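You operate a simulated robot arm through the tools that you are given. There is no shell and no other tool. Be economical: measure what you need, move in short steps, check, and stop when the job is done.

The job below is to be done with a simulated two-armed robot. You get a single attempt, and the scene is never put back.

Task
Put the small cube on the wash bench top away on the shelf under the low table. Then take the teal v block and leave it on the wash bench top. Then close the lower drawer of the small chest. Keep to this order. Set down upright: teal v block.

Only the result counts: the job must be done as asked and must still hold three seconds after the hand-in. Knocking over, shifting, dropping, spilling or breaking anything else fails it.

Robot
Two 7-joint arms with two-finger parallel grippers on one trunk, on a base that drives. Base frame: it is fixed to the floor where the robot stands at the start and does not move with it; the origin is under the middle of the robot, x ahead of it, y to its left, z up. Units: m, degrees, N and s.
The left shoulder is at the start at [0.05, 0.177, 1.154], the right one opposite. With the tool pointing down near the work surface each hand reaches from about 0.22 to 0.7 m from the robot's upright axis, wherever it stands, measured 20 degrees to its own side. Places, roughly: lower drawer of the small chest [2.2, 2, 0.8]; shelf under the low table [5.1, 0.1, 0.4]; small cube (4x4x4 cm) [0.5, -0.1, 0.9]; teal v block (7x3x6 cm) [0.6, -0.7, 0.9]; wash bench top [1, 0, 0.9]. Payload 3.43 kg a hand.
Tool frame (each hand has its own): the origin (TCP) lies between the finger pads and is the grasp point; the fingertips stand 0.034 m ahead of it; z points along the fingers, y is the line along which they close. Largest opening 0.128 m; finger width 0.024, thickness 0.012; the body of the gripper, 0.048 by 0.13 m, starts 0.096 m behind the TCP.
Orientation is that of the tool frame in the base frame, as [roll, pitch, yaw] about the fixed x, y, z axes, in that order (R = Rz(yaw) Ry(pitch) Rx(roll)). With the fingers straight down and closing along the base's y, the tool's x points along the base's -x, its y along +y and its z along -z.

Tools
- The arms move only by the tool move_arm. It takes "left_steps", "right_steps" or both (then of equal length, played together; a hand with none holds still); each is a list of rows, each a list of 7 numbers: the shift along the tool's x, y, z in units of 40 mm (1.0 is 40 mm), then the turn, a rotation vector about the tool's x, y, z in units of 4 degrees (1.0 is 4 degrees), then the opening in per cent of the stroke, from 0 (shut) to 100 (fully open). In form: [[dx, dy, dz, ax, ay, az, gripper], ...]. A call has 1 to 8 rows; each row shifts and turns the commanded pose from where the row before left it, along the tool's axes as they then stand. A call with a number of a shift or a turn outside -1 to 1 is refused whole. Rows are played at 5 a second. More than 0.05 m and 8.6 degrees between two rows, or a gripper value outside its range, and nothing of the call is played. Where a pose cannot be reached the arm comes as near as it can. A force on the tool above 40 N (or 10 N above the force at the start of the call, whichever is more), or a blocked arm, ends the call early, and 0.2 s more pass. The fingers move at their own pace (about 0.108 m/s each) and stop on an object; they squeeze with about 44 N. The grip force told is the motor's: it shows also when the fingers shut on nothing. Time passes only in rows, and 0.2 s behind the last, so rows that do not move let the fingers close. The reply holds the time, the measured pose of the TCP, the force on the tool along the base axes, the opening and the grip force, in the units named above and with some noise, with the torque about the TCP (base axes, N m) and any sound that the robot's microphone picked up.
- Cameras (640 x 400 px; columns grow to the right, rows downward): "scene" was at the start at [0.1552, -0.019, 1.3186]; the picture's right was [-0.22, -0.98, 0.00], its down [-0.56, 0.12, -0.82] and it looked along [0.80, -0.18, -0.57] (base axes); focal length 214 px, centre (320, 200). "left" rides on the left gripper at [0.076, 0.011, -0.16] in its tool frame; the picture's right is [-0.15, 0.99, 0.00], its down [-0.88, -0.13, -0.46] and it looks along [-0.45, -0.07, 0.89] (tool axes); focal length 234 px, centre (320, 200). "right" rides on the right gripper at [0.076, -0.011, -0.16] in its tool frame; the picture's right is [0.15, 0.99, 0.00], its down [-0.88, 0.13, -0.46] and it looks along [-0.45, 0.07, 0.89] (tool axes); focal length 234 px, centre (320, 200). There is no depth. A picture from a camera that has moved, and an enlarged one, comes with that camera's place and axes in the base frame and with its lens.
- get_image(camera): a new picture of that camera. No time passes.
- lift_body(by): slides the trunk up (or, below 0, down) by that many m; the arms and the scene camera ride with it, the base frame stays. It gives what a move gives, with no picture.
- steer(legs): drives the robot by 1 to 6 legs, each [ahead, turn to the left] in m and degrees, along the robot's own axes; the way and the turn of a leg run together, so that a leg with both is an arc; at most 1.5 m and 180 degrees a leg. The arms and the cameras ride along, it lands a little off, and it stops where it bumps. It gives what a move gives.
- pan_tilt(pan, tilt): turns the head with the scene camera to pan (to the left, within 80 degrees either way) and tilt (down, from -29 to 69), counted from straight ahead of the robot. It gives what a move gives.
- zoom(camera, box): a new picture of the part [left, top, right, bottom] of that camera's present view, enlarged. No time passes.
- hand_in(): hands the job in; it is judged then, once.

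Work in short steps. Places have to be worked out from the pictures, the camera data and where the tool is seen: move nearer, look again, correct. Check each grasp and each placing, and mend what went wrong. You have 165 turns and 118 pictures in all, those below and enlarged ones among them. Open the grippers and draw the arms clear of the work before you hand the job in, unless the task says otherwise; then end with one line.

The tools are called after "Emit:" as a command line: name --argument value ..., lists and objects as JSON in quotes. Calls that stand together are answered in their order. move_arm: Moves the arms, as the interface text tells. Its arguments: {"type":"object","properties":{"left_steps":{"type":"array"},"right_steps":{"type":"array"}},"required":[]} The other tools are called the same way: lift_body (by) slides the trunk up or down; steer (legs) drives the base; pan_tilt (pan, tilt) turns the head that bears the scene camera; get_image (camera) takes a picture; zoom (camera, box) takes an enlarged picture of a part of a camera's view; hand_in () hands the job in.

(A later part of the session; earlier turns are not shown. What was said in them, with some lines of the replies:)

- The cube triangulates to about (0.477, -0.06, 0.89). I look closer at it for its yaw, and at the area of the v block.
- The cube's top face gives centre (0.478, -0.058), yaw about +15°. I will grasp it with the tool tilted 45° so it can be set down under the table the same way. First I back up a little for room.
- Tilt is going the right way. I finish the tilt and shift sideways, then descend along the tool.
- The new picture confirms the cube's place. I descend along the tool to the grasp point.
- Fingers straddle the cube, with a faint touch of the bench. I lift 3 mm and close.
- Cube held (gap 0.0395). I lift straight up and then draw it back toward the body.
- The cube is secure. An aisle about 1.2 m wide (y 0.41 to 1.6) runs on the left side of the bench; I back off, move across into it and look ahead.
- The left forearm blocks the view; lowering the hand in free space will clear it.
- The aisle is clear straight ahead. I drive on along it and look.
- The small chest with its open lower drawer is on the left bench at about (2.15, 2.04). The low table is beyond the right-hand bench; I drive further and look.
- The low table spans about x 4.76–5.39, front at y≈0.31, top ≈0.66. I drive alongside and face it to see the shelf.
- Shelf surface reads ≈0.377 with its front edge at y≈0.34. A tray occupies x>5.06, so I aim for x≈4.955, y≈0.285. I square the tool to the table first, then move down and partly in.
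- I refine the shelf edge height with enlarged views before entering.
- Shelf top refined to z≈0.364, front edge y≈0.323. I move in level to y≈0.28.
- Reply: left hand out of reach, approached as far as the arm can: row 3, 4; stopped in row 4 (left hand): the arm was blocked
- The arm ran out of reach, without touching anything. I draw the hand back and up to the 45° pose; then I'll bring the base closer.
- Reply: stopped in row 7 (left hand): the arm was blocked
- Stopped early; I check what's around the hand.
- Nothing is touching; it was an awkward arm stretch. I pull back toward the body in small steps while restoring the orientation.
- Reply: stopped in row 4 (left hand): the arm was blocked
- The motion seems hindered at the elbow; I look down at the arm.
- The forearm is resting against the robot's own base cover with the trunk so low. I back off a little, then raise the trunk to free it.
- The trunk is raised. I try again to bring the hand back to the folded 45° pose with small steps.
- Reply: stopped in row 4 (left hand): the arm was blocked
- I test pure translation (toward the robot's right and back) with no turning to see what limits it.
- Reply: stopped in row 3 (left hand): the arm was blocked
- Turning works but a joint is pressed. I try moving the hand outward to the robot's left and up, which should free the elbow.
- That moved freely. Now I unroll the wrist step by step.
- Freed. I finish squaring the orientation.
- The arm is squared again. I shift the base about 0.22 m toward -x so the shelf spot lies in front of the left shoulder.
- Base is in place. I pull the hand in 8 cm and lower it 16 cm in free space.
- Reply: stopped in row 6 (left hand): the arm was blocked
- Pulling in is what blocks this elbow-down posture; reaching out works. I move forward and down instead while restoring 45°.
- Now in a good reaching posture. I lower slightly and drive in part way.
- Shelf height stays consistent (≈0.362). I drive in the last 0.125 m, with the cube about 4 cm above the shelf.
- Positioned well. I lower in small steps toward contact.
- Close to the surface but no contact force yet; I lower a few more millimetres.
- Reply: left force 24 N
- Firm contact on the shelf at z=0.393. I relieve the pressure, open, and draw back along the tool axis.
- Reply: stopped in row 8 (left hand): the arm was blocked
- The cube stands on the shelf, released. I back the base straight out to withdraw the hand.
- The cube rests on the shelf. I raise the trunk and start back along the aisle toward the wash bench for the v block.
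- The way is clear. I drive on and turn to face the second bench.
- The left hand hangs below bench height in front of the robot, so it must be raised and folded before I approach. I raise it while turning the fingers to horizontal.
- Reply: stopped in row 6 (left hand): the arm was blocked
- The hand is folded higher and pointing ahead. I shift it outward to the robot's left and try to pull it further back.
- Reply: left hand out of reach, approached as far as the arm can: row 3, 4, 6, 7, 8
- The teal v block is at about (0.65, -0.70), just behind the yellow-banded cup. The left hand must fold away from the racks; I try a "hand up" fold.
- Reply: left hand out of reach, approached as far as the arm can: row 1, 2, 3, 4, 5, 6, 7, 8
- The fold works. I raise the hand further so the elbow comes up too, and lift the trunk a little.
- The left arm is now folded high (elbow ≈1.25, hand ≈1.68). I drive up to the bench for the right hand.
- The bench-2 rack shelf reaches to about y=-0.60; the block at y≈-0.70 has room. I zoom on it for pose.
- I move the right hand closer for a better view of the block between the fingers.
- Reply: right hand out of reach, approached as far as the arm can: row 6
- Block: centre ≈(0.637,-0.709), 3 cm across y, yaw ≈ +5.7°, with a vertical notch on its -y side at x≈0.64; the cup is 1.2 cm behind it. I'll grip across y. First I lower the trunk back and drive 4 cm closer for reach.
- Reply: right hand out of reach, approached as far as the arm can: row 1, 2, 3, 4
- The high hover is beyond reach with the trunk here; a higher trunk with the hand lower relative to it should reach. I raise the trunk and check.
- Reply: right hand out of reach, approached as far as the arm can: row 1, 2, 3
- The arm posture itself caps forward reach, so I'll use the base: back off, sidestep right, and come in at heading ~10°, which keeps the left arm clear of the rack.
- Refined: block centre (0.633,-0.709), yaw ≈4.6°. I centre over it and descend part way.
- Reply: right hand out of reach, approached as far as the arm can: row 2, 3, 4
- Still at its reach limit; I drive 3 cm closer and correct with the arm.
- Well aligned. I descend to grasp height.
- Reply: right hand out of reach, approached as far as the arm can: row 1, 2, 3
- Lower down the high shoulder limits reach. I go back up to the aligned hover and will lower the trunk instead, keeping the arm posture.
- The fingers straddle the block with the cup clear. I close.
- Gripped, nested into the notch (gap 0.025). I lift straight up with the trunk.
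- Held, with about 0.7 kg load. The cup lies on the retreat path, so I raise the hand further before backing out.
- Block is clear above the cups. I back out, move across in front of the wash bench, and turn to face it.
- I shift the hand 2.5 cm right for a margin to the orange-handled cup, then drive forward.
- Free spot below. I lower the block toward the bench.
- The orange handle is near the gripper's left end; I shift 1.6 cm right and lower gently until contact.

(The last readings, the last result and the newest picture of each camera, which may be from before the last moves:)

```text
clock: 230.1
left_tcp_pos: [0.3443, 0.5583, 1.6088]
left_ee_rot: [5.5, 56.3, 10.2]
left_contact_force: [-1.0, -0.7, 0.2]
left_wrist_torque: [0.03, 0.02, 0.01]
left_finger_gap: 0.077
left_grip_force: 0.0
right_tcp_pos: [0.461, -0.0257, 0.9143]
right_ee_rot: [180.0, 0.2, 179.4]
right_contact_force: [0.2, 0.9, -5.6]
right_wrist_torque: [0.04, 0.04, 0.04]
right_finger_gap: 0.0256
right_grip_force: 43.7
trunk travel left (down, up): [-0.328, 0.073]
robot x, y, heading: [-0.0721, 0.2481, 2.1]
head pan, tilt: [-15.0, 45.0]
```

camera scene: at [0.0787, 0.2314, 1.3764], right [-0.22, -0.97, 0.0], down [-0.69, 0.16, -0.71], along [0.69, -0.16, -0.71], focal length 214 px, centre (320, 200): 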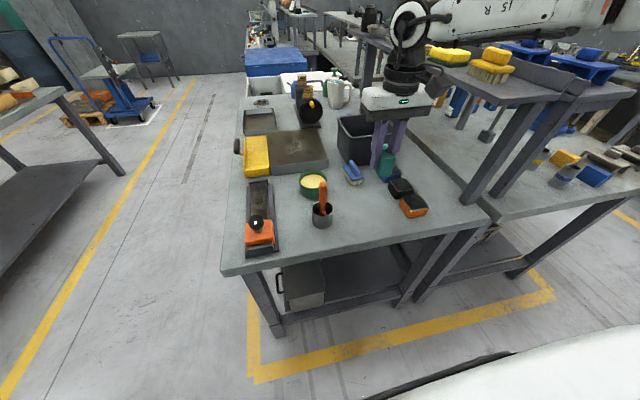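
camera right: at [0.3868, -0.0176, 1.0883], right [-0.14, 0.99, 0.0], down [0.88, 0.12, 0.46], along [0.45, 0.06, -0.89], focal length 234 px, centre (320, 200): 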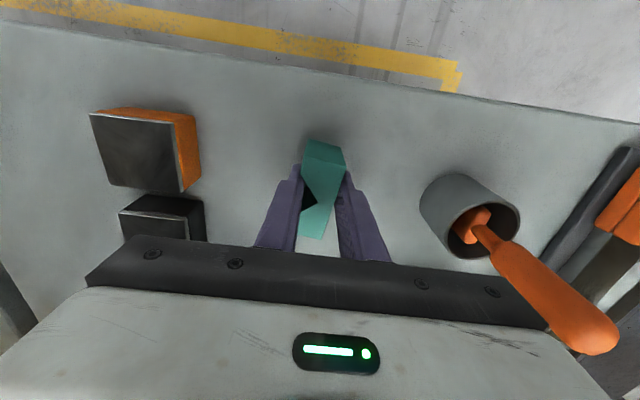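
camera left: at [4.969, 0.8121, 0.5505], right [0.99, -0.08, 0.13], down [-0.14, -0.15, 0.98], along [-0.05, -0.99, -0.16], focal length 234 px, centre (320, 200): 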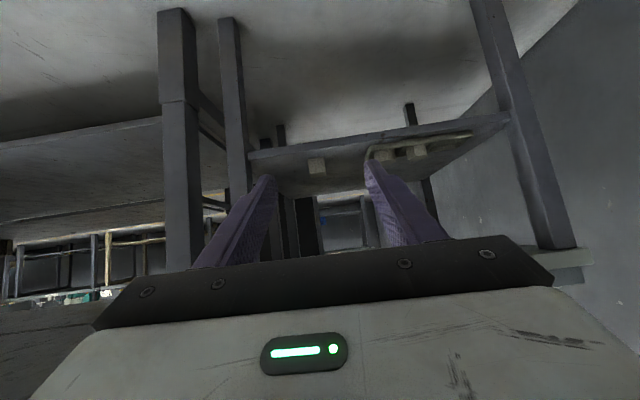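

Emit:
move_arm --right_steps '[[0, 0, 0.04, 0, 0, 0, 0], [0, 0, 0.04, 0, 0, 0, 0], [0, 0, 0, 0, 0, 0, 0]]'

```text
clock: 230.9
left_tcp_pos: [0.3436, 0.5583, 1.6101]
left_ee_rot: [5.5, 56.2, 10.2]
left_contact_force: [0.8, -0.1, 0.0]
left_wrist_torque: [0.03, -0.02, -0.02]
left_finger_gap: 0.0769
left_grip_force: 0.1
right_tcp_pos: [0.4624, -0.0242, 0.9133]
right_ee_rot: [179.9, 0.3, 179.5]
right_contact_force: [0.8, -3.3, 1.9]
right_wrist_torque: [-0.17, 0.21, 0.07]
right_finger_gap: 0.0254
right_grip_force: 43.4
trunk travel left (down, up): [-0.328, 0.073]
robot x, y, heading: [-0.0722, 0.2452, 2.2]
head pan, tilt: [-15.0, 45.0]
```

Contact confirmed (load transferred). I open and rise straight up.

Emit:
move_arm --right_steps '[[0, 0, 0, 0, 0, 0, 25], [0, 0, 0, 0, 0, 0, 45], [0, 0, 0, 0, 0, 0, 55], [0, 0, 0, 0, 0, 0, 55], [0, 0, -0.5, 0, 0, 0, 55], [0, 0, -0.8, 0, 0, 0, 55], [0, 0, -0.8, 0, 0, 0, 55]]'

Emit:
get_image --camera "right"

```text
clock: 232.5
left_tcp_pos: [0.3425, 0.5586, 1.6103]
left_ee_rot: [5.5, 56.2, 10.2]
left_contact_force: [-0.6, -0.1, 0.4]
left_wrist_torque: [0.03, 0.01, -0.02]
left_finger_gap: 0.0768
left_grip_force: 0.1
right_tcp_pos: [0.4617, -0.0239, 0.9976]
right_ee_rot: [-179.9, 0.2, 179.5]
right_contact_force: [-0.7, -0.5, 1.1]
right_wrist_torque: [0.0, 0.01, -0.01]
right_finger_gap: 0.0703
right_grip_force: 0.0
trunk travel left (down, up): [-0.328, 0.073]
robot x, y, heading: [-0.07, 0.2466, 1.9]
head pan, tilt: [-15.0, 45.0]
```

```text
38 pictures are left
camera right: at [0.3862, -0.0334, 1.1556], right [-0.14, 0.99, 0.0], down [0.88, 0.12, 0.46], along [0.45, 0.06, -0.89], focal length 234 px, centre (320, 200)
```

right: 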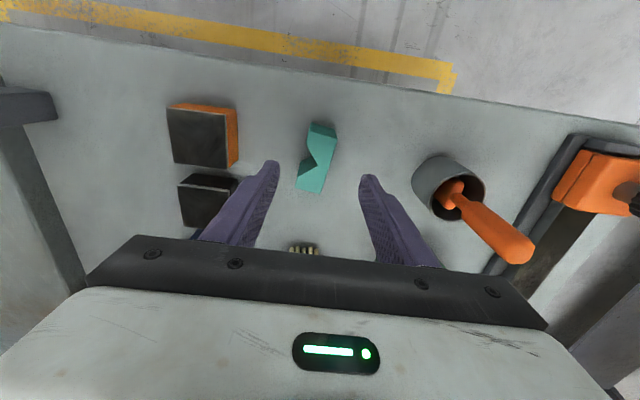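

The block stands on the wash bench. I raise the hand clear and back away, then check it.

Emit:
move_arm --right_steps '[[0, 0, -0.8, 0, 0, 0, 55], [0, 0, -0.8, 0, 0, 0, 55], [0, 0, -0.8, 0, 0, 0, 55], [0, 0, -0.8, 0, 0, 0, 55]]'

Emit:
steer --legs '[[-0.38, 0]]'

Emit:
pan_tilt --pan -15 --tilt 35

Emit:
zoom --camera "scene" --box '[220, 100, 420, 225]'

```text
clock: 233.5
left_tcp_pos: [0.3436, 0.5576, 1.6091]
left_ee_rot: [5.6, 56.1, 10.2]
left_contact_force: [-1.3, 0.5, 0.4]
left_wrist_torque: [-0.02, 0.01, 0.0]
left_finger_gap: 0.0767
left_grip_force: 0.0
right_tcp_pos: [0.4609, -0.0253, 1.1245]
right_ee_rot: [180.0, 0.2, 179.5]
right_contact_force: [-0.5, 0.0, 0.4]
right_wrist_torque: [-0.04, 0.04, 0.03]
right_finger_gap: 0.0704
right_grip_force: 0.1
trunk travel left (down, up): [-0.328, 0.073]
robot x, y, heading: [-0.0694, 0.2488, 1.9]
head pan, tilt: [-15.0, 45.0]
```

```text
clock: 235.9
left_tcp_pos: [-0.0365, 0.5425, 1.6099]
left_ee_rot: [5.4, 56.2, 10.1]
left_contact_force: [-0.8, -0.2, 0.7]
left_wrist_torque: [-0.02, -0.01, 0.01]
left_finger_gap: 0.0765
left_grip_force: 0.0
right_tcp_pos: [0.0816, -0.0396, 1.1241]
right_ee_rot: [-180.0, 0.2, 179.4]
right_contact_force: [0.0, 0.8, 0.8]
right_wrist_torque: [-0.01, 0.01, 0.0]
right_finger_gap: 0.0702
right_grip_force: 0.1
trunk travel left (down, up): [-0.328, 0.073]
robot x, y, heading: [-0.452, 0.2376, 2.1]
head pan, tilt: [-15.0, 45.0]
```

```text
clock: 236.6
left_tcp_pos: [-0.0355, 0.5433, 1.6091]
left_ee_rot: [5.5, 56.2, 10.1]
left_contact_force: [0.7, -0.2, 0.2]
left_wrist_torque: [0.01, -0.01, -0.02]
left_finger_gap: 0.0765
left_grip_force: 0.0
right_tcp_pos: [0.0811, -0.0395, 1.1229]
right_ee_rot: [180.0, 0.1, 179.4]
right_contact_force: [-0.8, 0.5, -1.0]
right_wrist_torque: [-0.03, -0.03, 0.0]
right_finger_gap: 0.0703
right_grip_force: 0.2
trunk travel left (down, up): [-0.328, 0.073]
robot x, y, heading: [-0.4505, 0.2334, 2.0]
head pan, tilt: [-15.0, 35.0]
```

```text
3.20 times, centred on (320, 162) of scene
camera zoom: at [-0.2955, 0.2161, 1.3213], right [-0.22, -0.97, 0.0], down [-0.56, 0.13, -0.82], along [0.8, -0.18, -0.57], focal length 686 px, centre (320, 320)
```

zoom: 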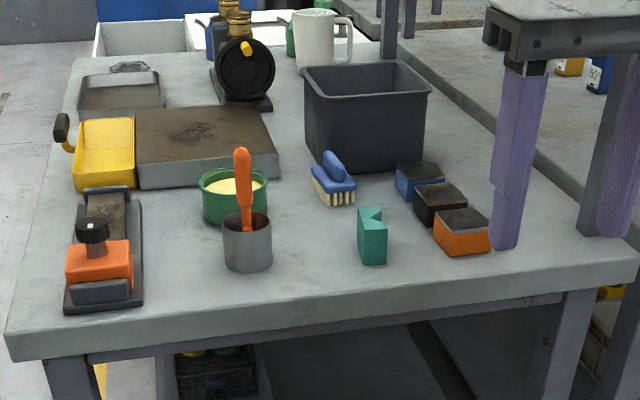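

The v block stands upright on the wash bench. Now I drive to the small chest.

Emit:
steer --legs '[[0, 88], [0.78, 0], [0, -90], [1.2, 0], [0.7, 0]]'

Emit:
pan_tilt --pan 60 --tilt 25

Emit:
get_image --camera "scene"

```text
clock: 257.5
left_tcp_pos: [1.855, 1.3034, 1.61]
left_ee_rot: [5.5, 56.2, 7.8]
left_contact_force: [-1.0, -0.5, 0.3]
left_wrist_torque: [0.0, 0.0, 0.01]
left_finger_gap: 0.0766
left_grip_force: 0.0
right_tcp_pos: [1.9476, 0.7172, 1.1235]
right_ee_rot: [180.0, 0.3, 177.1]
right_contact_force: [-1.0, -0.2, -0.2]
right_wrist_torque: [-0.01, 0.02, 0.03]
right_finger_gap: 0.0705
right_grip_force: 0.0
trunk travel left (down, up): [-0.328, 0.073]
robot x, y, heading: [1.4292, 1.0089, -0.2]
head pan, tilt: [-15.0, 35.0]
```

```text
clock: 258.9
left_tcp_pos: [1.8537, 1.3029, 1.6097]
left_ee_rot: [5.5, 56.3, 8.0]
left_contact_force: [0.1, -0.3, -0.2]
left_wrist_torque: [0.0, -0.05, 0.01]
left_finger_gap: 0.0767
left_grip_force: 0.0
right_tcp_pos: [1.9483, 0.7168, 1.1236]
right_ee_rot: [-180.0, 0.1, 177.2]
right_contact_force: [-0.2, 0.4, 0.1]
right_wrist_torque: [0.01, 0.02, 0.0]
right_finger_gap: 0.0705
right_grip_force: 0.1
trunk travel left (down, up): [-0.328, 0.073]
robot x, y, heading: [1.4278, 1.0068, -0.4]
head pan, tilt: [60.0, 25.0]
```

```text
36 pictures are left
camera scene: at [1.5431, 1.0891, 1.3372], right [0.86, -0.5, 0.0], down [-0.21, -0.37, -0.91], along [0.46, 0.78, -0.42], focal length 214 px, centre (320, 200)
```

scene: 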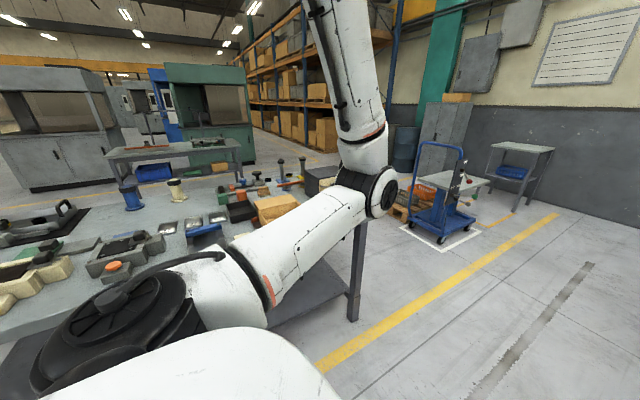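

I move so the right hand will face the chest, turn toward it, and look.

Emit:
steer --legs '[[0.42, 0], [0, 90]]'

Emit:
pan_tilt --pan -15 --tilt 30

Emit:
get_image --camera "scene"

Emit:
get_image --camera "right"

```text
clock: 265.4
left_tcp_pos: [1.5572, 1.4368, 1.61]
left_ee_rot: [5.5, 56.2, 97.5]
left_contact_force: [0.3, 0.4, 1.1]
left_wrist_torque: [-0.01, -0.04, 0.01]
left_finger_gap: 0.0768
left_grip_force: 0.1
right_tcp_pos: [2.1447, 1.5287, 1.1235]
right_ee_rot: [-180.0, 0.2, -93.0]
right_contact_force: [0.3, 0.3, 0.2]
right_wrist_torque: [-0.02, -0.01, -0.01]
right_finger_gap: 0.0702
right_grip_force: 0.1
trunk travel left (down, up): [-0.328, 0.073]
robot x, y, heading: [1.8532, 1.0119, 89.3]
head pan, tilt: [60.0, 25.0]
```

```text
clock: 266.8
left_tcp_pos: [1.5579, 1.4371, 1.6091]
left_ee_rot: [5.5, 56.2, 97.5]
left_contact_force: [0.4, 0.1, -0.1]
left_wrist_torque: [-0.02, -0.02, -0.01]
left_finger_gap: 0.0768
left_grip_force: 0.1
right_tcp_pos: [2.1462, 1.5285, 1.1238]
right_ee_rot: [-180.0, 0.2, -93.1]
right_contact_force: [-0.7, 0.3, 0.8]
right_wrist_torque: [-0.01, 0.0, -0.03]
right_finger_gap: 0.0706
right_grip_force: 0.0
trunk travel left (down, up): [-0.328, 0.073]
robot x, y, heading: [1.848, 1.0083, 89.4]
head pan, tilt: [-15.0, 30.0]
```

```text
35 pictures are left
camera scene: at [1.8743, 1.166, 1.3292], right [0.96, -0.27, 0.0], down [-0.13, -0.48, -0.87], along [0.23, 0.83, -0.5], focal length 214 px, centre (320, 200)
```

scene: 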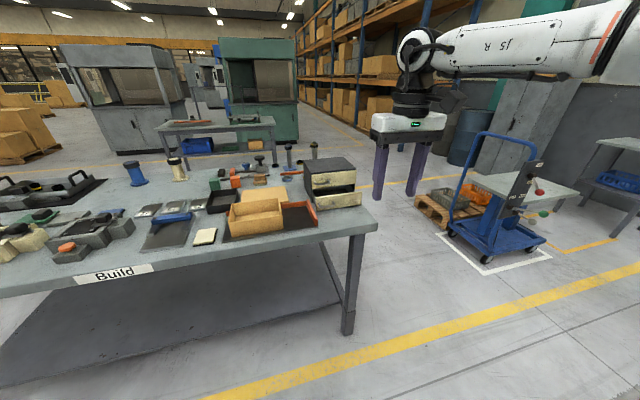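

```text
34 pictures are left
camera right: at [2.1535, 1.4519, 1.2827], right [-1.0, -0.09, 0.0], down [-0.08, 0.88, 0.46], along [-0.04, 0.46, -0.89], focal length 234 px, centre (320, 200)
```

right: 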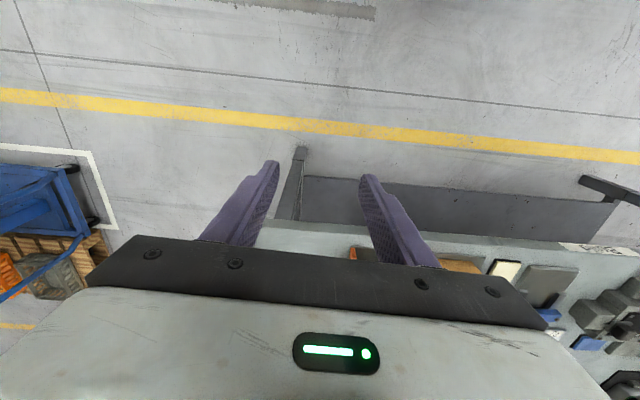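

Emit:
zoom --camera "scene" --box '[220, 130, 412, 250]'

```text
3.33 times, centred on (316, 190) of scene
camera zoom: at [1.8743, 1.166, 1.3292], right [0.96, -0.27, 0.0], down [-0.13, -0.48, -0.87], along [0.23, 0.83, -0.5], focal length 715 px, centre (333, 233)
```

zoom: 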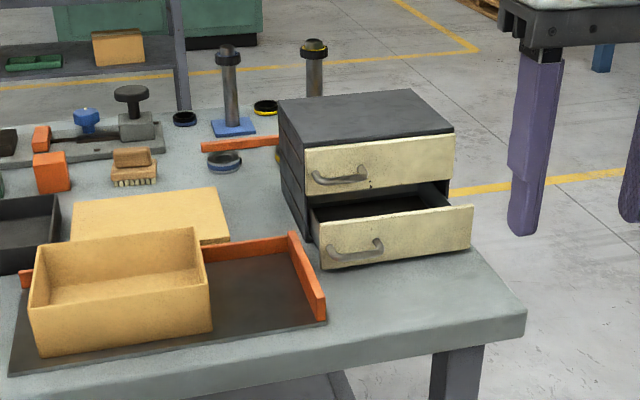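

The lower drawer front faces me (-y), around x 2.05–2.27, y≈1.85–1.9. I drive 0.15 m closer for a second view to fix its depth and height.

Emit:
steer --legs '[[0.15, 0]]'

Emit:
pan_tilt --pan -20 --tilt 45

Emit:
get_image --camera "scene"

Emit:
get_image --camera "right"

```text
clock: 268.2
left_tcp_pos: [1.5598, 1.5856, 1.6099]
left_ee_rot: [5.5, 56.1, 97.6]
left_contact_force: [-0.2, -0.3, -0.5]
left_wrist_torque: [0.07, -0.01, 0.0]
left_finger_gap: 0.0769
left_grip_force: 0.0
right_tcp_pos: [2.1466, 1.677, 1.1242]
right_ee_rot: [180.0, 0.1, -93.1]
right_contact_force: [-0.4, 0.7, -0.9]
right_wrist_torque: [-0.04, 0.03, 0.03]
right_finger_gap: 0.0702
right_grip_force: 0.1
trunk travel left (down, up): [-0.328, 0.073]
robot x, y, heading: [1.8506, 1.1607, 89.5]
head pan, tilt: [-15.0, 30.0]
```

```text
clock: 269.0
left_tcp_pos: [1.5588, 1.5847, 1.6098]
left_ee_rot: [5.4, 56.3, 97.5]
left_contact_force: [0.1, 0.2, -0.3]
left_wrist_torque: [-0.01, 0.03, 0.01]
left_finger_gap: 0.077
left_grip_force: 0.1
right_tcp_pos: [2.1465, 1.6765, 1.1234]
right_ee_rot: [180.0, 0.1, -93.1]
right_contact_force: [-0.6, 0.4, 0.1]
right_wrist_torque: [-0.02, -0.01, -0.01]
right_finger_gap: 0.0704
right_grip_force: 0.0
trunk travel left (down, up): [-0.328, 0.073]
robot x, y, heading: [1.8553, 1.1531, 89.3]
head pan, tilt: [-20.0, 45.0]
```

```text
32 pictures are left
camera scene: at [1.8798, 1.3033, 1.3066], right [0.94, -0.35, 0.0], down [-0.25, -0.66, -0.71], along [0.25, 0.66, -0.71], focal length 214 px, centre (320, 200)
```

scene: 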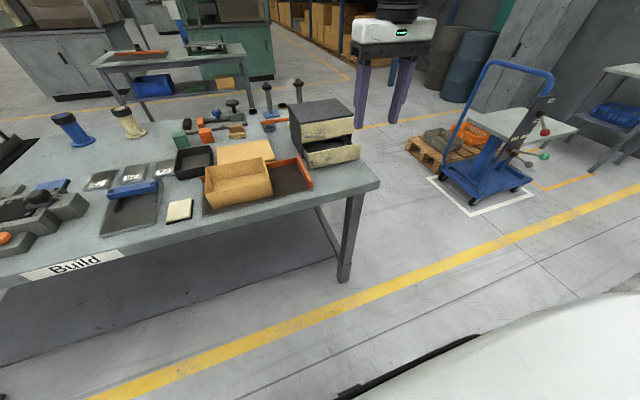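

```text
31 pictures are left
camera right: at [2.1546, 1.6002, 1.2827], right [-1.0, -0.09, 0.0], down [-0.08, 0.88, 0.46], along [-0.04, 0.46, -0.89], focal length 234 px, centre (320, 200)
```

right: 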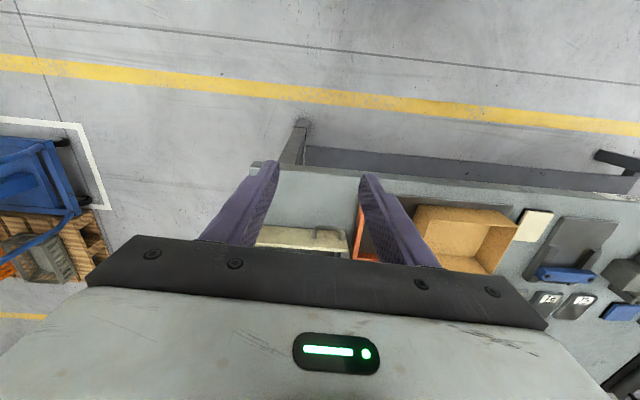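

Emit:
zoom --camera "scene" --box '[260, 80, 420, 180]'

Emit:
zoom --camera "right" --box '[230, 150, 390, 250]'

```text
4.00 times, centred on (340, 130) of scene
camera zoom: at [1.8798, 1.3033, 1.3066], right [0.94, -0.35, 0.0], down [-0.25, -0.66, -0.71], along [0.25, 0.66, -0.71], focal length 858 px, centre (240, 480)
```

zoom: 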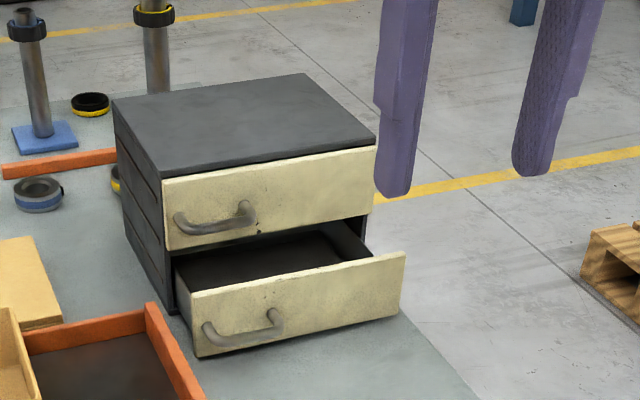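

```text
4.00 times, centred on (310, 200) of right
camera zoom: at [2.1546, 1.6002, 1.2827], right [-1.0, -0.09, 0.0], down [-0.08, 0.88, 0.46], along [-0.04, 0.46, -0.89], focal length 937 px, centre (360, 200)
```

zoom: 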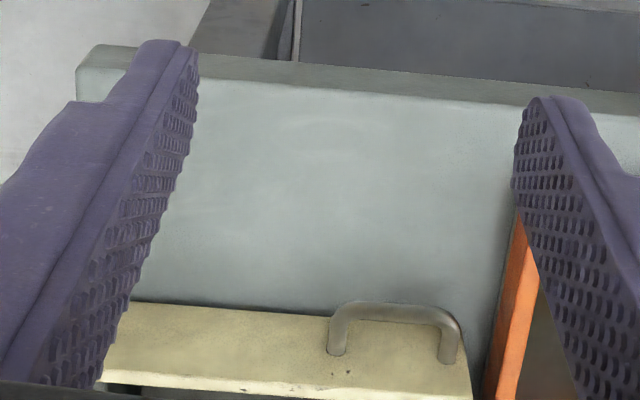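

Triangulated: lower drawer front is at y≈1.92, x 2.07–2.28, z 0.82–0.886; the closed upper front is at y≈1.99, so it's open ~7 cm. I'll push at x≈2.21 with closed fingers tilted slightly forward. First I close, tilt and shift the hand while high.

Emit:
move_arm --right_steps '[[0, -0.4, 0, 0, -0.8, 0, 20], [0, -0.4, 0, 0, -0.8, 0, 0], [0, -0.4, 0, 0, -0.8, 0, 0], [0, -0.4, 0, 0, -0.8, 0, 0]]'

Emit:
steer --legs '[[0.18, 0]]'

Emit:
get_image --camera "scene"

```text
clock: 270.0
left_tcp_pos: [1.5599, 1.5848, 1.6093]
left_ee_rot: [5.5, 56.2, 97.6]
left_contact_force: [-1.1, 0.1, -0.2]
left_wrist_torque: [-0.01, 0.02, 0.01]
left_finger_gap: 0.0767
left_grip_force: 0.0
right_tcp_pos: [2.2114, 1.673, 1.1231]
right_ee_rot: [-180.0, 13.1, -93.1]
right_contact_force: [-0.2, 0.1, 0.7]
right_wrist_torque: [0.03, 0.0, 0.03]
right_finger_gap: 0.0
right_grip_force: 32.5
trunk travel left (down, up): [-0.328, 0.073]
robot x, y, heading: [1.8506, 1.1555, 89.5]
head pan, tilt: [-20.0, 45.0]
```

```text
clock: 271.5
left_tcp_pos: [1.5625, 1.7677, 1.6087]
left_ee_rot: [5.5, 56.2, 97.5]
left_contact_force: [-0.4, 0.1, 0.6]
left_wrist_torque: [0.0, -0.04, 0.01]
left_finger_gap: 0.0769
left_grip_force: 0.1
right_tcp_pos: [2.2144, 1.8525, 1.1231]
right_ee_rot: [180.0, 13.1, -93.2]
right_contact_force: [-0.3, 0.3, -0.7]
right_wrist_torque: [-0.04, -0.02, 0.04]
right_finger_gap: 0.0
right_grip_force: 32.7
trunk travel left (down, up): [-0.328, 0.073]
robot x, y, heading: [1.8516, 1.3376, 89.4]
head pan, tilt: [-20.0, 45.0]
```

```text
28 pictures are left
camera scene: at [1.882, 1.4848, 1.3065], right [0.94, -0.35, 0.0], down [-0.25, -0.66, -0.71], along [0.25, 0.66, -0.71], focal length 214 px, centre (320, 200)
```

scene: 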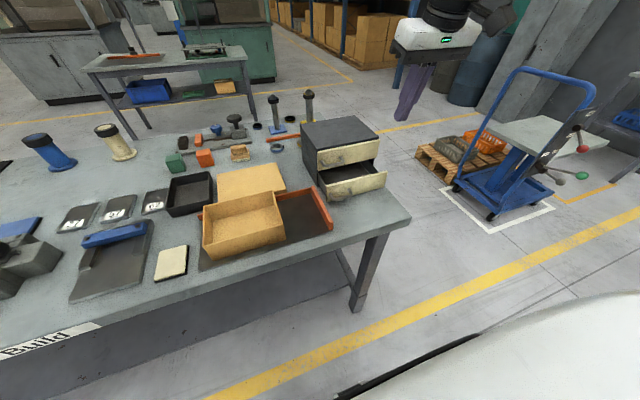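

Clear in front of the drawer. I lower the hand and trunk to drawer height.

Emit:
move_arm --right_steps '[[0.22, 0, 0.95, 0, 0, 0, 0], [0.22, 0, 0.95, 0, 0, 0, 0], [0.22, 0, 0.95, 0, 0, 0, 0]]'

Emit:
lift_body --by -0.09

Emit:
get_image --camera "right"

Emit:
zoom --camera "scene" --box '[260, 50, 500, 200]'

```text
clock: 272.3
left_tcp_pos: [1.5628, 1.7669, 1.6096]
left_ee_rot: [5.4, 56.2, 97.5]
left_contact_force: [-0.6, -0.4, 0.2]
left_wrist_torque: [0.03, 0.02, 0.03]
left_finger_gap: 0.0767
left_grip_force: 0.0
right_tcp_pos: [2.2129, 1.8522, 1.0077]
right_ee_rot: [179.9, 13.0, -93.3]
right_contact_force: [0.0, 0.8, -0.2]
right_wrist_torque: [0.0, -0.01, -0.01]
right_finger_gap: 0.0
right_grip_force: 33.1
trunk travel left (down, up): [-0.328, 0.073]
robot x, y, heading: [1.8521, 1.3371, 89.4]
head pan, tilt: [-20.0, 45.0]
```

```text
clock: 273.5
left_tcp_pos: [1.5617, 1.7664, 1.5196]
left_ee_rot: [5.5, 56.2, 97.4]
left_contact_force: [0.1, -0.2, -0.5]
left_wrist_torque: [-0.04, -0.01, -0.02]
left_finger_gap: 0.0766
left_grip_force: 0.2
right_tcp_pos: [2.2132, 1.8505, 0.92]
right_ee_rot: [180.0, 13.0, -93.2]
right_contact_force: [-0.5, -0.3, 0.2]
right_wrist_torque: [-0.01, 0.0, -0.03]
right_finger_gap: 0.0002
right_grip_force: 32.5
trunk travel left (down, up): [-0.238, 0.163]
robot x, y, heading: [1.8527, 1.3383, 89.4]
head pan, tilt: [-20.0, 45.0]
```

```text
27 pictures are left
camera right: at [2.219, 1.7417, 1.0574], right [-1.0, -0.09, -0.03], down [-0.09, 0.76, 0.64], along [-0.03, 0.64, -0.77], focal length 234 px, centre (320, 200)
```

right: 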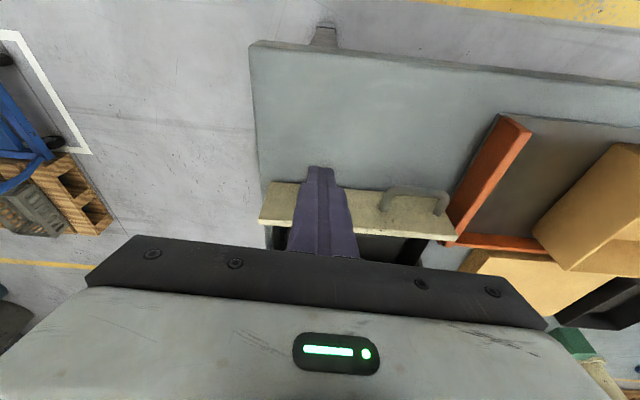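

```text
2.67 times, centred on (380, 125) of scene
camera zoom: at [1.8819, 1.4839, 1.2166], right [0.94, -0.35, 0.0], down [-0.25, -0.66, -0.71], along [0.25, 0.66, -0.71], focal length 572 px, centre (160, 400)
```

zoom: 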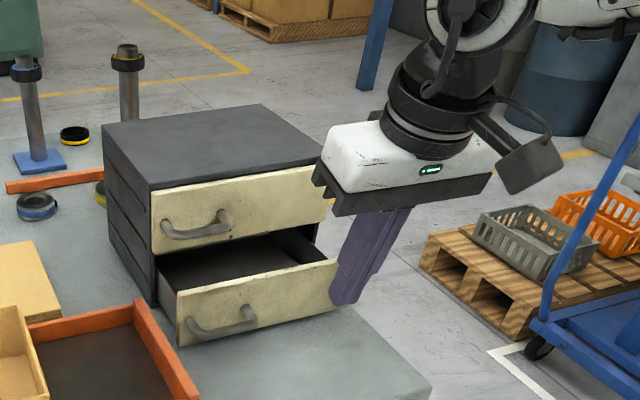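

The closed fingers are in front of the drawer face. I lower the tips to mid-face height and creep forward with the base.

Emit:
move_arm --right_steps '[[0.19, 0, 0.8, 0, 0, 0, 0], [0, 0, 0, 0, 0, 0, 0]]'

Emit:
steer --legs '[[0.045, 0]]'

Emit:
zoom --camera "scene" --box '[260, 50, 500, 200]'

```text
clock: 274.1
left_tcp_pos: [1.5632, 1.7668, 1.5191]
left_ee_rot: [5.5, 56.2, 97.3]
left_contact_force: [0.3, 0.8, 0.4]
left_wrist_torque: [-0.01, 0.0, -0.05]
left_finger_gap: 0.0767
left_grip_force: 0.1
right_tcp_pos: [2.2137, 1.8513, 0.8864]
right_ee_rot: [179.9, 13.1, -93.3]
right_contact_force: [-0.2, -0.9, 0.4]
right_wrist_torque: [0.02, 0.01, 0.01]
right_finger_gap: 0.0003
right_grip_force: 33.1
trunk travel left (down, up): [-0.238, 0.163]
robot x, y, heading: [1.8533, 1.3378, 89.4]
head pan, tilt: [-20.0, 45.0]
```

```text
clock: 275.0
left_tcp_pos: [1.563, 1.8119, 1.5196]
left_ee_rot: [5.4, 56.2, 97.4]
left_contact_force: [-0.2, 0.2, -0.4]
left_wrist_torque: [0.04, -0.03, -0.01]
left_finger_gap: 0.0768
left_grip_force: 0.0
right_tcp_pos: [2.2132, 1.896, 0.8866]
right_ee_rot: [-180.0, 13.0, -93.4]
right_contact_force: [0.0, 0.4, 0.6]
right_wrist_torque: [0.0, 0.0, 0.02]
right_finger_gap: 0.0
right_grip_force: 33.5
trunk travel left (down, up): [-0.238, 0.163]
robot x, y, heading: [1.8542, 1.3835, 89.3]
head pan, tilt: [-20.0, 45.0]
```

```text
2.67 times, centred on (380, 125) of scene
camera zoom: at [1.8825, 1.5291, 1.2165], right [0.94, -0.35, 0.0], down [-0.25, -0.66, -0.71], along [0.25, 0.66, -0.71], focal length 572 px, centre (160, 400)
```

zoom: 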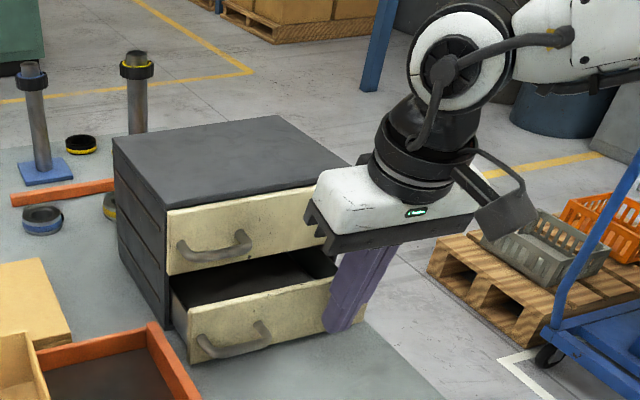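

Fingers are almost touching. I push forward with the arm in 2 cm rows, watching the force.

Emit:
move_arm --right_steps '[[-0.4, 0, 0.09, 0, 0, 0, 0], [-0.4, 0, 0.09, 0, 0, 0, 0], [-0.4, 0, 0.09, 0, 0, 0, 0], [0, 0, 0, 0, 0, 0, 0]]'

Emit:
zoom --camera "scene" --box '[260, 50, 500, 200]'

```text
clock: 276.0
left_tcp_pos: [1.5624, 1.8114, 1.5194]
left_ee_rot: [5.5, 56.1, 97.4]
left_contact_force: [-0.3, 0.0, 0.0]
left_wrist_torque: [0.0, 0.01, -0.03]
left_finger_gap: 0.0766
left_grip_force: 0.1
right_tcp_pos: [2.2157, 1.9453, 0.8887]
right_ee_rot: [-180.0, 13.1, -93.2]
right_contact_force: [0.6, -0.2, -0.2]
right_wrist_torque: [0.02, -0.02, -0.04]
right_finger_gap: 0.0
right_grip_force: 33.3
trunk travel left (down, up): [-0.238, 0.163]
robot x, y, heading: [1.8548, 1.3812, 89.6]
head pan, tilt: [-20.0, 45.0]
```

```text
2.67 times, centred on (380, 125) of scene
camera zoom: at [1.8825, 1.5285, 1.2166], right [0.94, -0.35, 0.0], down [-0.25, -0.66, -0.71], along [0.25, 0.66, -0.71], focal length 572 px, centre (160, 400)
```

zoom: 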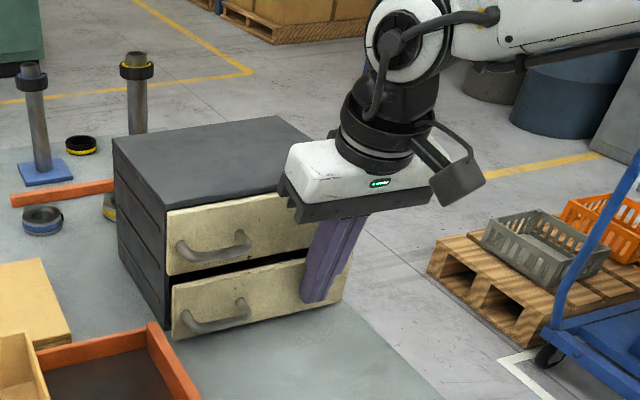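

The drawer slides in; about 2 cm remain. I continue in 8 mm rows.

Emit:
move_arm --right_steps '[[-0.2, 0, 0.045, 0, 0, 0, 0], [-0.2, 0, 0.045, 0, 0, 0, 0], [0, 0, 0, 0, 0, 0, 0]]'

Emit:
zoom --camera "scene" --box '[260, 80, 420, 180]'

```text
clock: 276.8
left_tcp_pos: [1.5637, 1.8113, 1.5203]
left_ee_rot: [5.5, 56.1, 97.4]
left_contact_force: [0.7, 0.7, 1.0]
left_wrist_torque: [0.02, -0.01, -0.03]
left_finger_gap: 0.077
left_grip_force: 0.1
right_tcp_pos: [2.2175, 1.9602, 0.8885]
right_ee_rot: [-180.0, 13.1, -93.3]
right_contact_force: [0.0, -0.4, -0.8]
right_wrist_torque: [0.0, 0.03, -0.05]
right_finger_gap: 0.0
right_grip_force: 33.1
trunk travel left (down, up): [-0.238, 0.163]
robot x, y, heading: [1.8581, 1.3808, 89.4]
head pan, tilt: [-20.0, 45.0]
```

```text
4.00 times, centred on (340, 130) of scene
camera zoom: at [1.8825, 1.5285, 1.2166], right [0.94, -0.35, 0.0], down [-0.25, -0.66, -0.71], along [0.25, 0.66, -0.71], focal length 858 px, centre (240, 480)
```

zoom: 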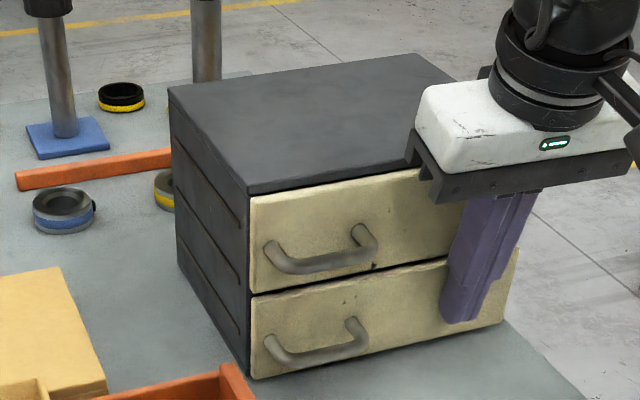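

Nearly flush. I push in 3 mm rows until resistance shows.

Emit:
move_arm --right_steps '[[-0.08, 0, 0.02, 0, 0, 0, 0], [-0.08, 0, 0.02, 0, 0, 0, 0], [0, 0, 0, 0, 0, 0, 0]]'

```text
clock: 277.6
left_tcp_pos: [1.5632, 1.808, 1.5192]
left_ee_rot: [5.5, 56.0, 97.4]
left_contact_force: [0.2, -0.2, -0.7]
left_wrist_torque: [-0.03, -0.03, -0.02]
left_finger_gap: 0.0769
left_grip_force: 0.0
right_tcp_pos: [2.2167, 1.9653, 0.8872]
right_ee_rot: [-179.9, 12.9, -93.2]
right_contact_force: [-2.4, -17.7, 2.6]
right_wrist_torque: [-0.5, 0.04, 0.09]
right_finger_gap: 0.0001
right_grip_force: 33.1
trunk travel left (down, up): [-0.238, 0.163]
robot x, y, heading: [1.8529, 1.3825, 89.3]
head pan, tilt: [-20.0, 45.0]
```

The resistance jumped to 18 N: the stop is reached. I draw the hand back and check.

Emit:
move_arm --right_steps '[[0.3, 0, -0.07, 0, 0, 0, 0], [0.6, 0, -0.14, 0, 0, 0, 0], [0.6, 0, -0.14, 0, 0, 0, 0], [0, 0, 0, 0, 0, 0, 0]]'

Emit:
zoom --camera "scene" --box '[260, 80, 420, 180]'

```text
clock: 278.6
left_tcp_pos: [1.5623, 1.8102, 1.5208]
left_ee_rot: [5.4, 56.1, 97.4]
left_contact_force: [-0.2, -0.6, -0.3]
left_wrist_torque: [0.04, -0.02, 0.0]
left_finger_gap: 0.0768
left_grip_force: 0.1
right_tcp_pos: [2.216, 1.9072, 0.8863]
right_ee_rot: [179.9, 13.2, -93.3]
right_contact_force: [0.1, 1.0, 0.1]
right_wrist_torque: [-0.04, -0.02, -0.01]
right_finger_gap: 0.0002
right_grip_force: 33.8
trunk travel left (down, up): [-0.238, 0.163]
robot x, y, heading: [1.8554, 1.379, 89.4]
head pan, tilt: [-20.0, 45.0]
```

```text
4.00 times, centred on (340, 130) of scene
camera zoom: at [1.8825, 1.5286, 1.2166], right [0.94, -0.35, 0.0], down [-0.25, -0.66, -0.71], along [0.25, 0.66, -0.71], focal length 858 px, centre (240, 480)
```

zoom: 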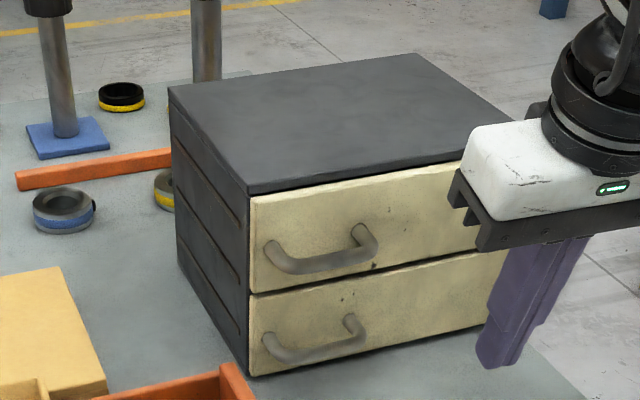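

The drawer is flush with the upper one and the chest has not moved. I back off, open both grippers and take a final look.

Emit:
steer --legs '[[-0.35, 0]]'

Emit:
move_arm --left_steps '[[0, 0, 0, 0, 0, 0, 100], [0, 0, 0, 0, 0, 0, 100], [0, 0, 0, 0, 0, 0, 100]]' --right_steps '[[0, 0, -0.5, 0, 0, 0, 100], [0, 0, -0.5, 0, 0, 0, 100], [0, 0, 0, 0, 0, 0, 100]]'

Emit:
zoom --camera "scene" --box '[220, 60, 460, 210]'

```text
clock: 280.9
left_tcp_pos: [1.5592, 1.4627, 1.5199]
left_ee_rot: [5.5, 56.1, 97.1]
left_contact_force: [-0.1, -0.8, 0.7]
left_wrist_torque: [-0.02, -0.01, 0.0]
left_finger_gap: 0.0766
left_grip_force: 0.0
right_tcp_pos: [2.2118, 1.5567, 0.8863]
right_ee_rot: [180.0, 13.1, -93.5]
right_contact_force: [-0.7, -0.5, 0.7]
right_wrist_torque: [0.03, -0.02, 0.02]
right_finger_gap: 0.0
right_grip_force: 33.3
trunk travel left (down, up): [-0.238, 0.163]
robot x, y, heading: [1.8478, 1.0339, 89.1]
head pan, tilt: [-20.0, 45.0]
```

```text
clock: 281.7
left_tcp_pos: [1.5605, 1.4629, 1.5204]
left_ee_rot: [5.4, 56.2, 97.3]
left_contact_force: [-0.3, 0.0, -0.3]
left_wrist_torque: [0.01, 0.04, -0.01]
left_finger_gap: 0.128
left_grip_force: 0.0
right_tcp_pos: [2.2111, 1.5482, 0.9267]
right_ee_rot: [-179.9, 13.0, -93.4]
right_contact_force: [-0.2, 0.3, -0.5]
right_wrist_torque: [-0.01, 0.0, 0.01]
right_finger_gap: 0.128
right_grip_force: 0.0
trunk travel left (down, up): [-0.238, 0.163]
robot x, y, heading: [1.8507, 1.033, 89.1]
head pan, tilt: [-20.0, 45.0]
```

```text
2.67 times, centred on (340, 135) of scene
camera zoom: at [1.8786, 1.1795, 1.2166], right [0.93, -0.36, 0.0], down [-0.25, -0.66, -0.71], along [0.25, 0.66, -0.71], focal length 572 px, centre (267, 373)
```

zoom: 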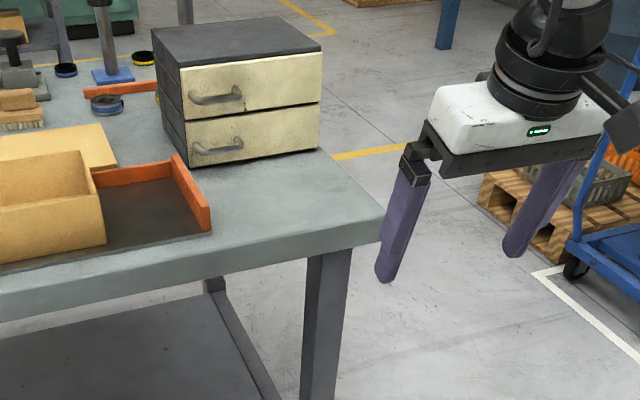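

All three parts are done, the grippers are open and the arms are clear of the work, so I hand in.

Emit:
hand_in

```text
The job is handed in.
```

The small cube is on the shelf under the low table, the teal v block stands upright on the wash bench top, and the lower drawer of the small chest is closed.
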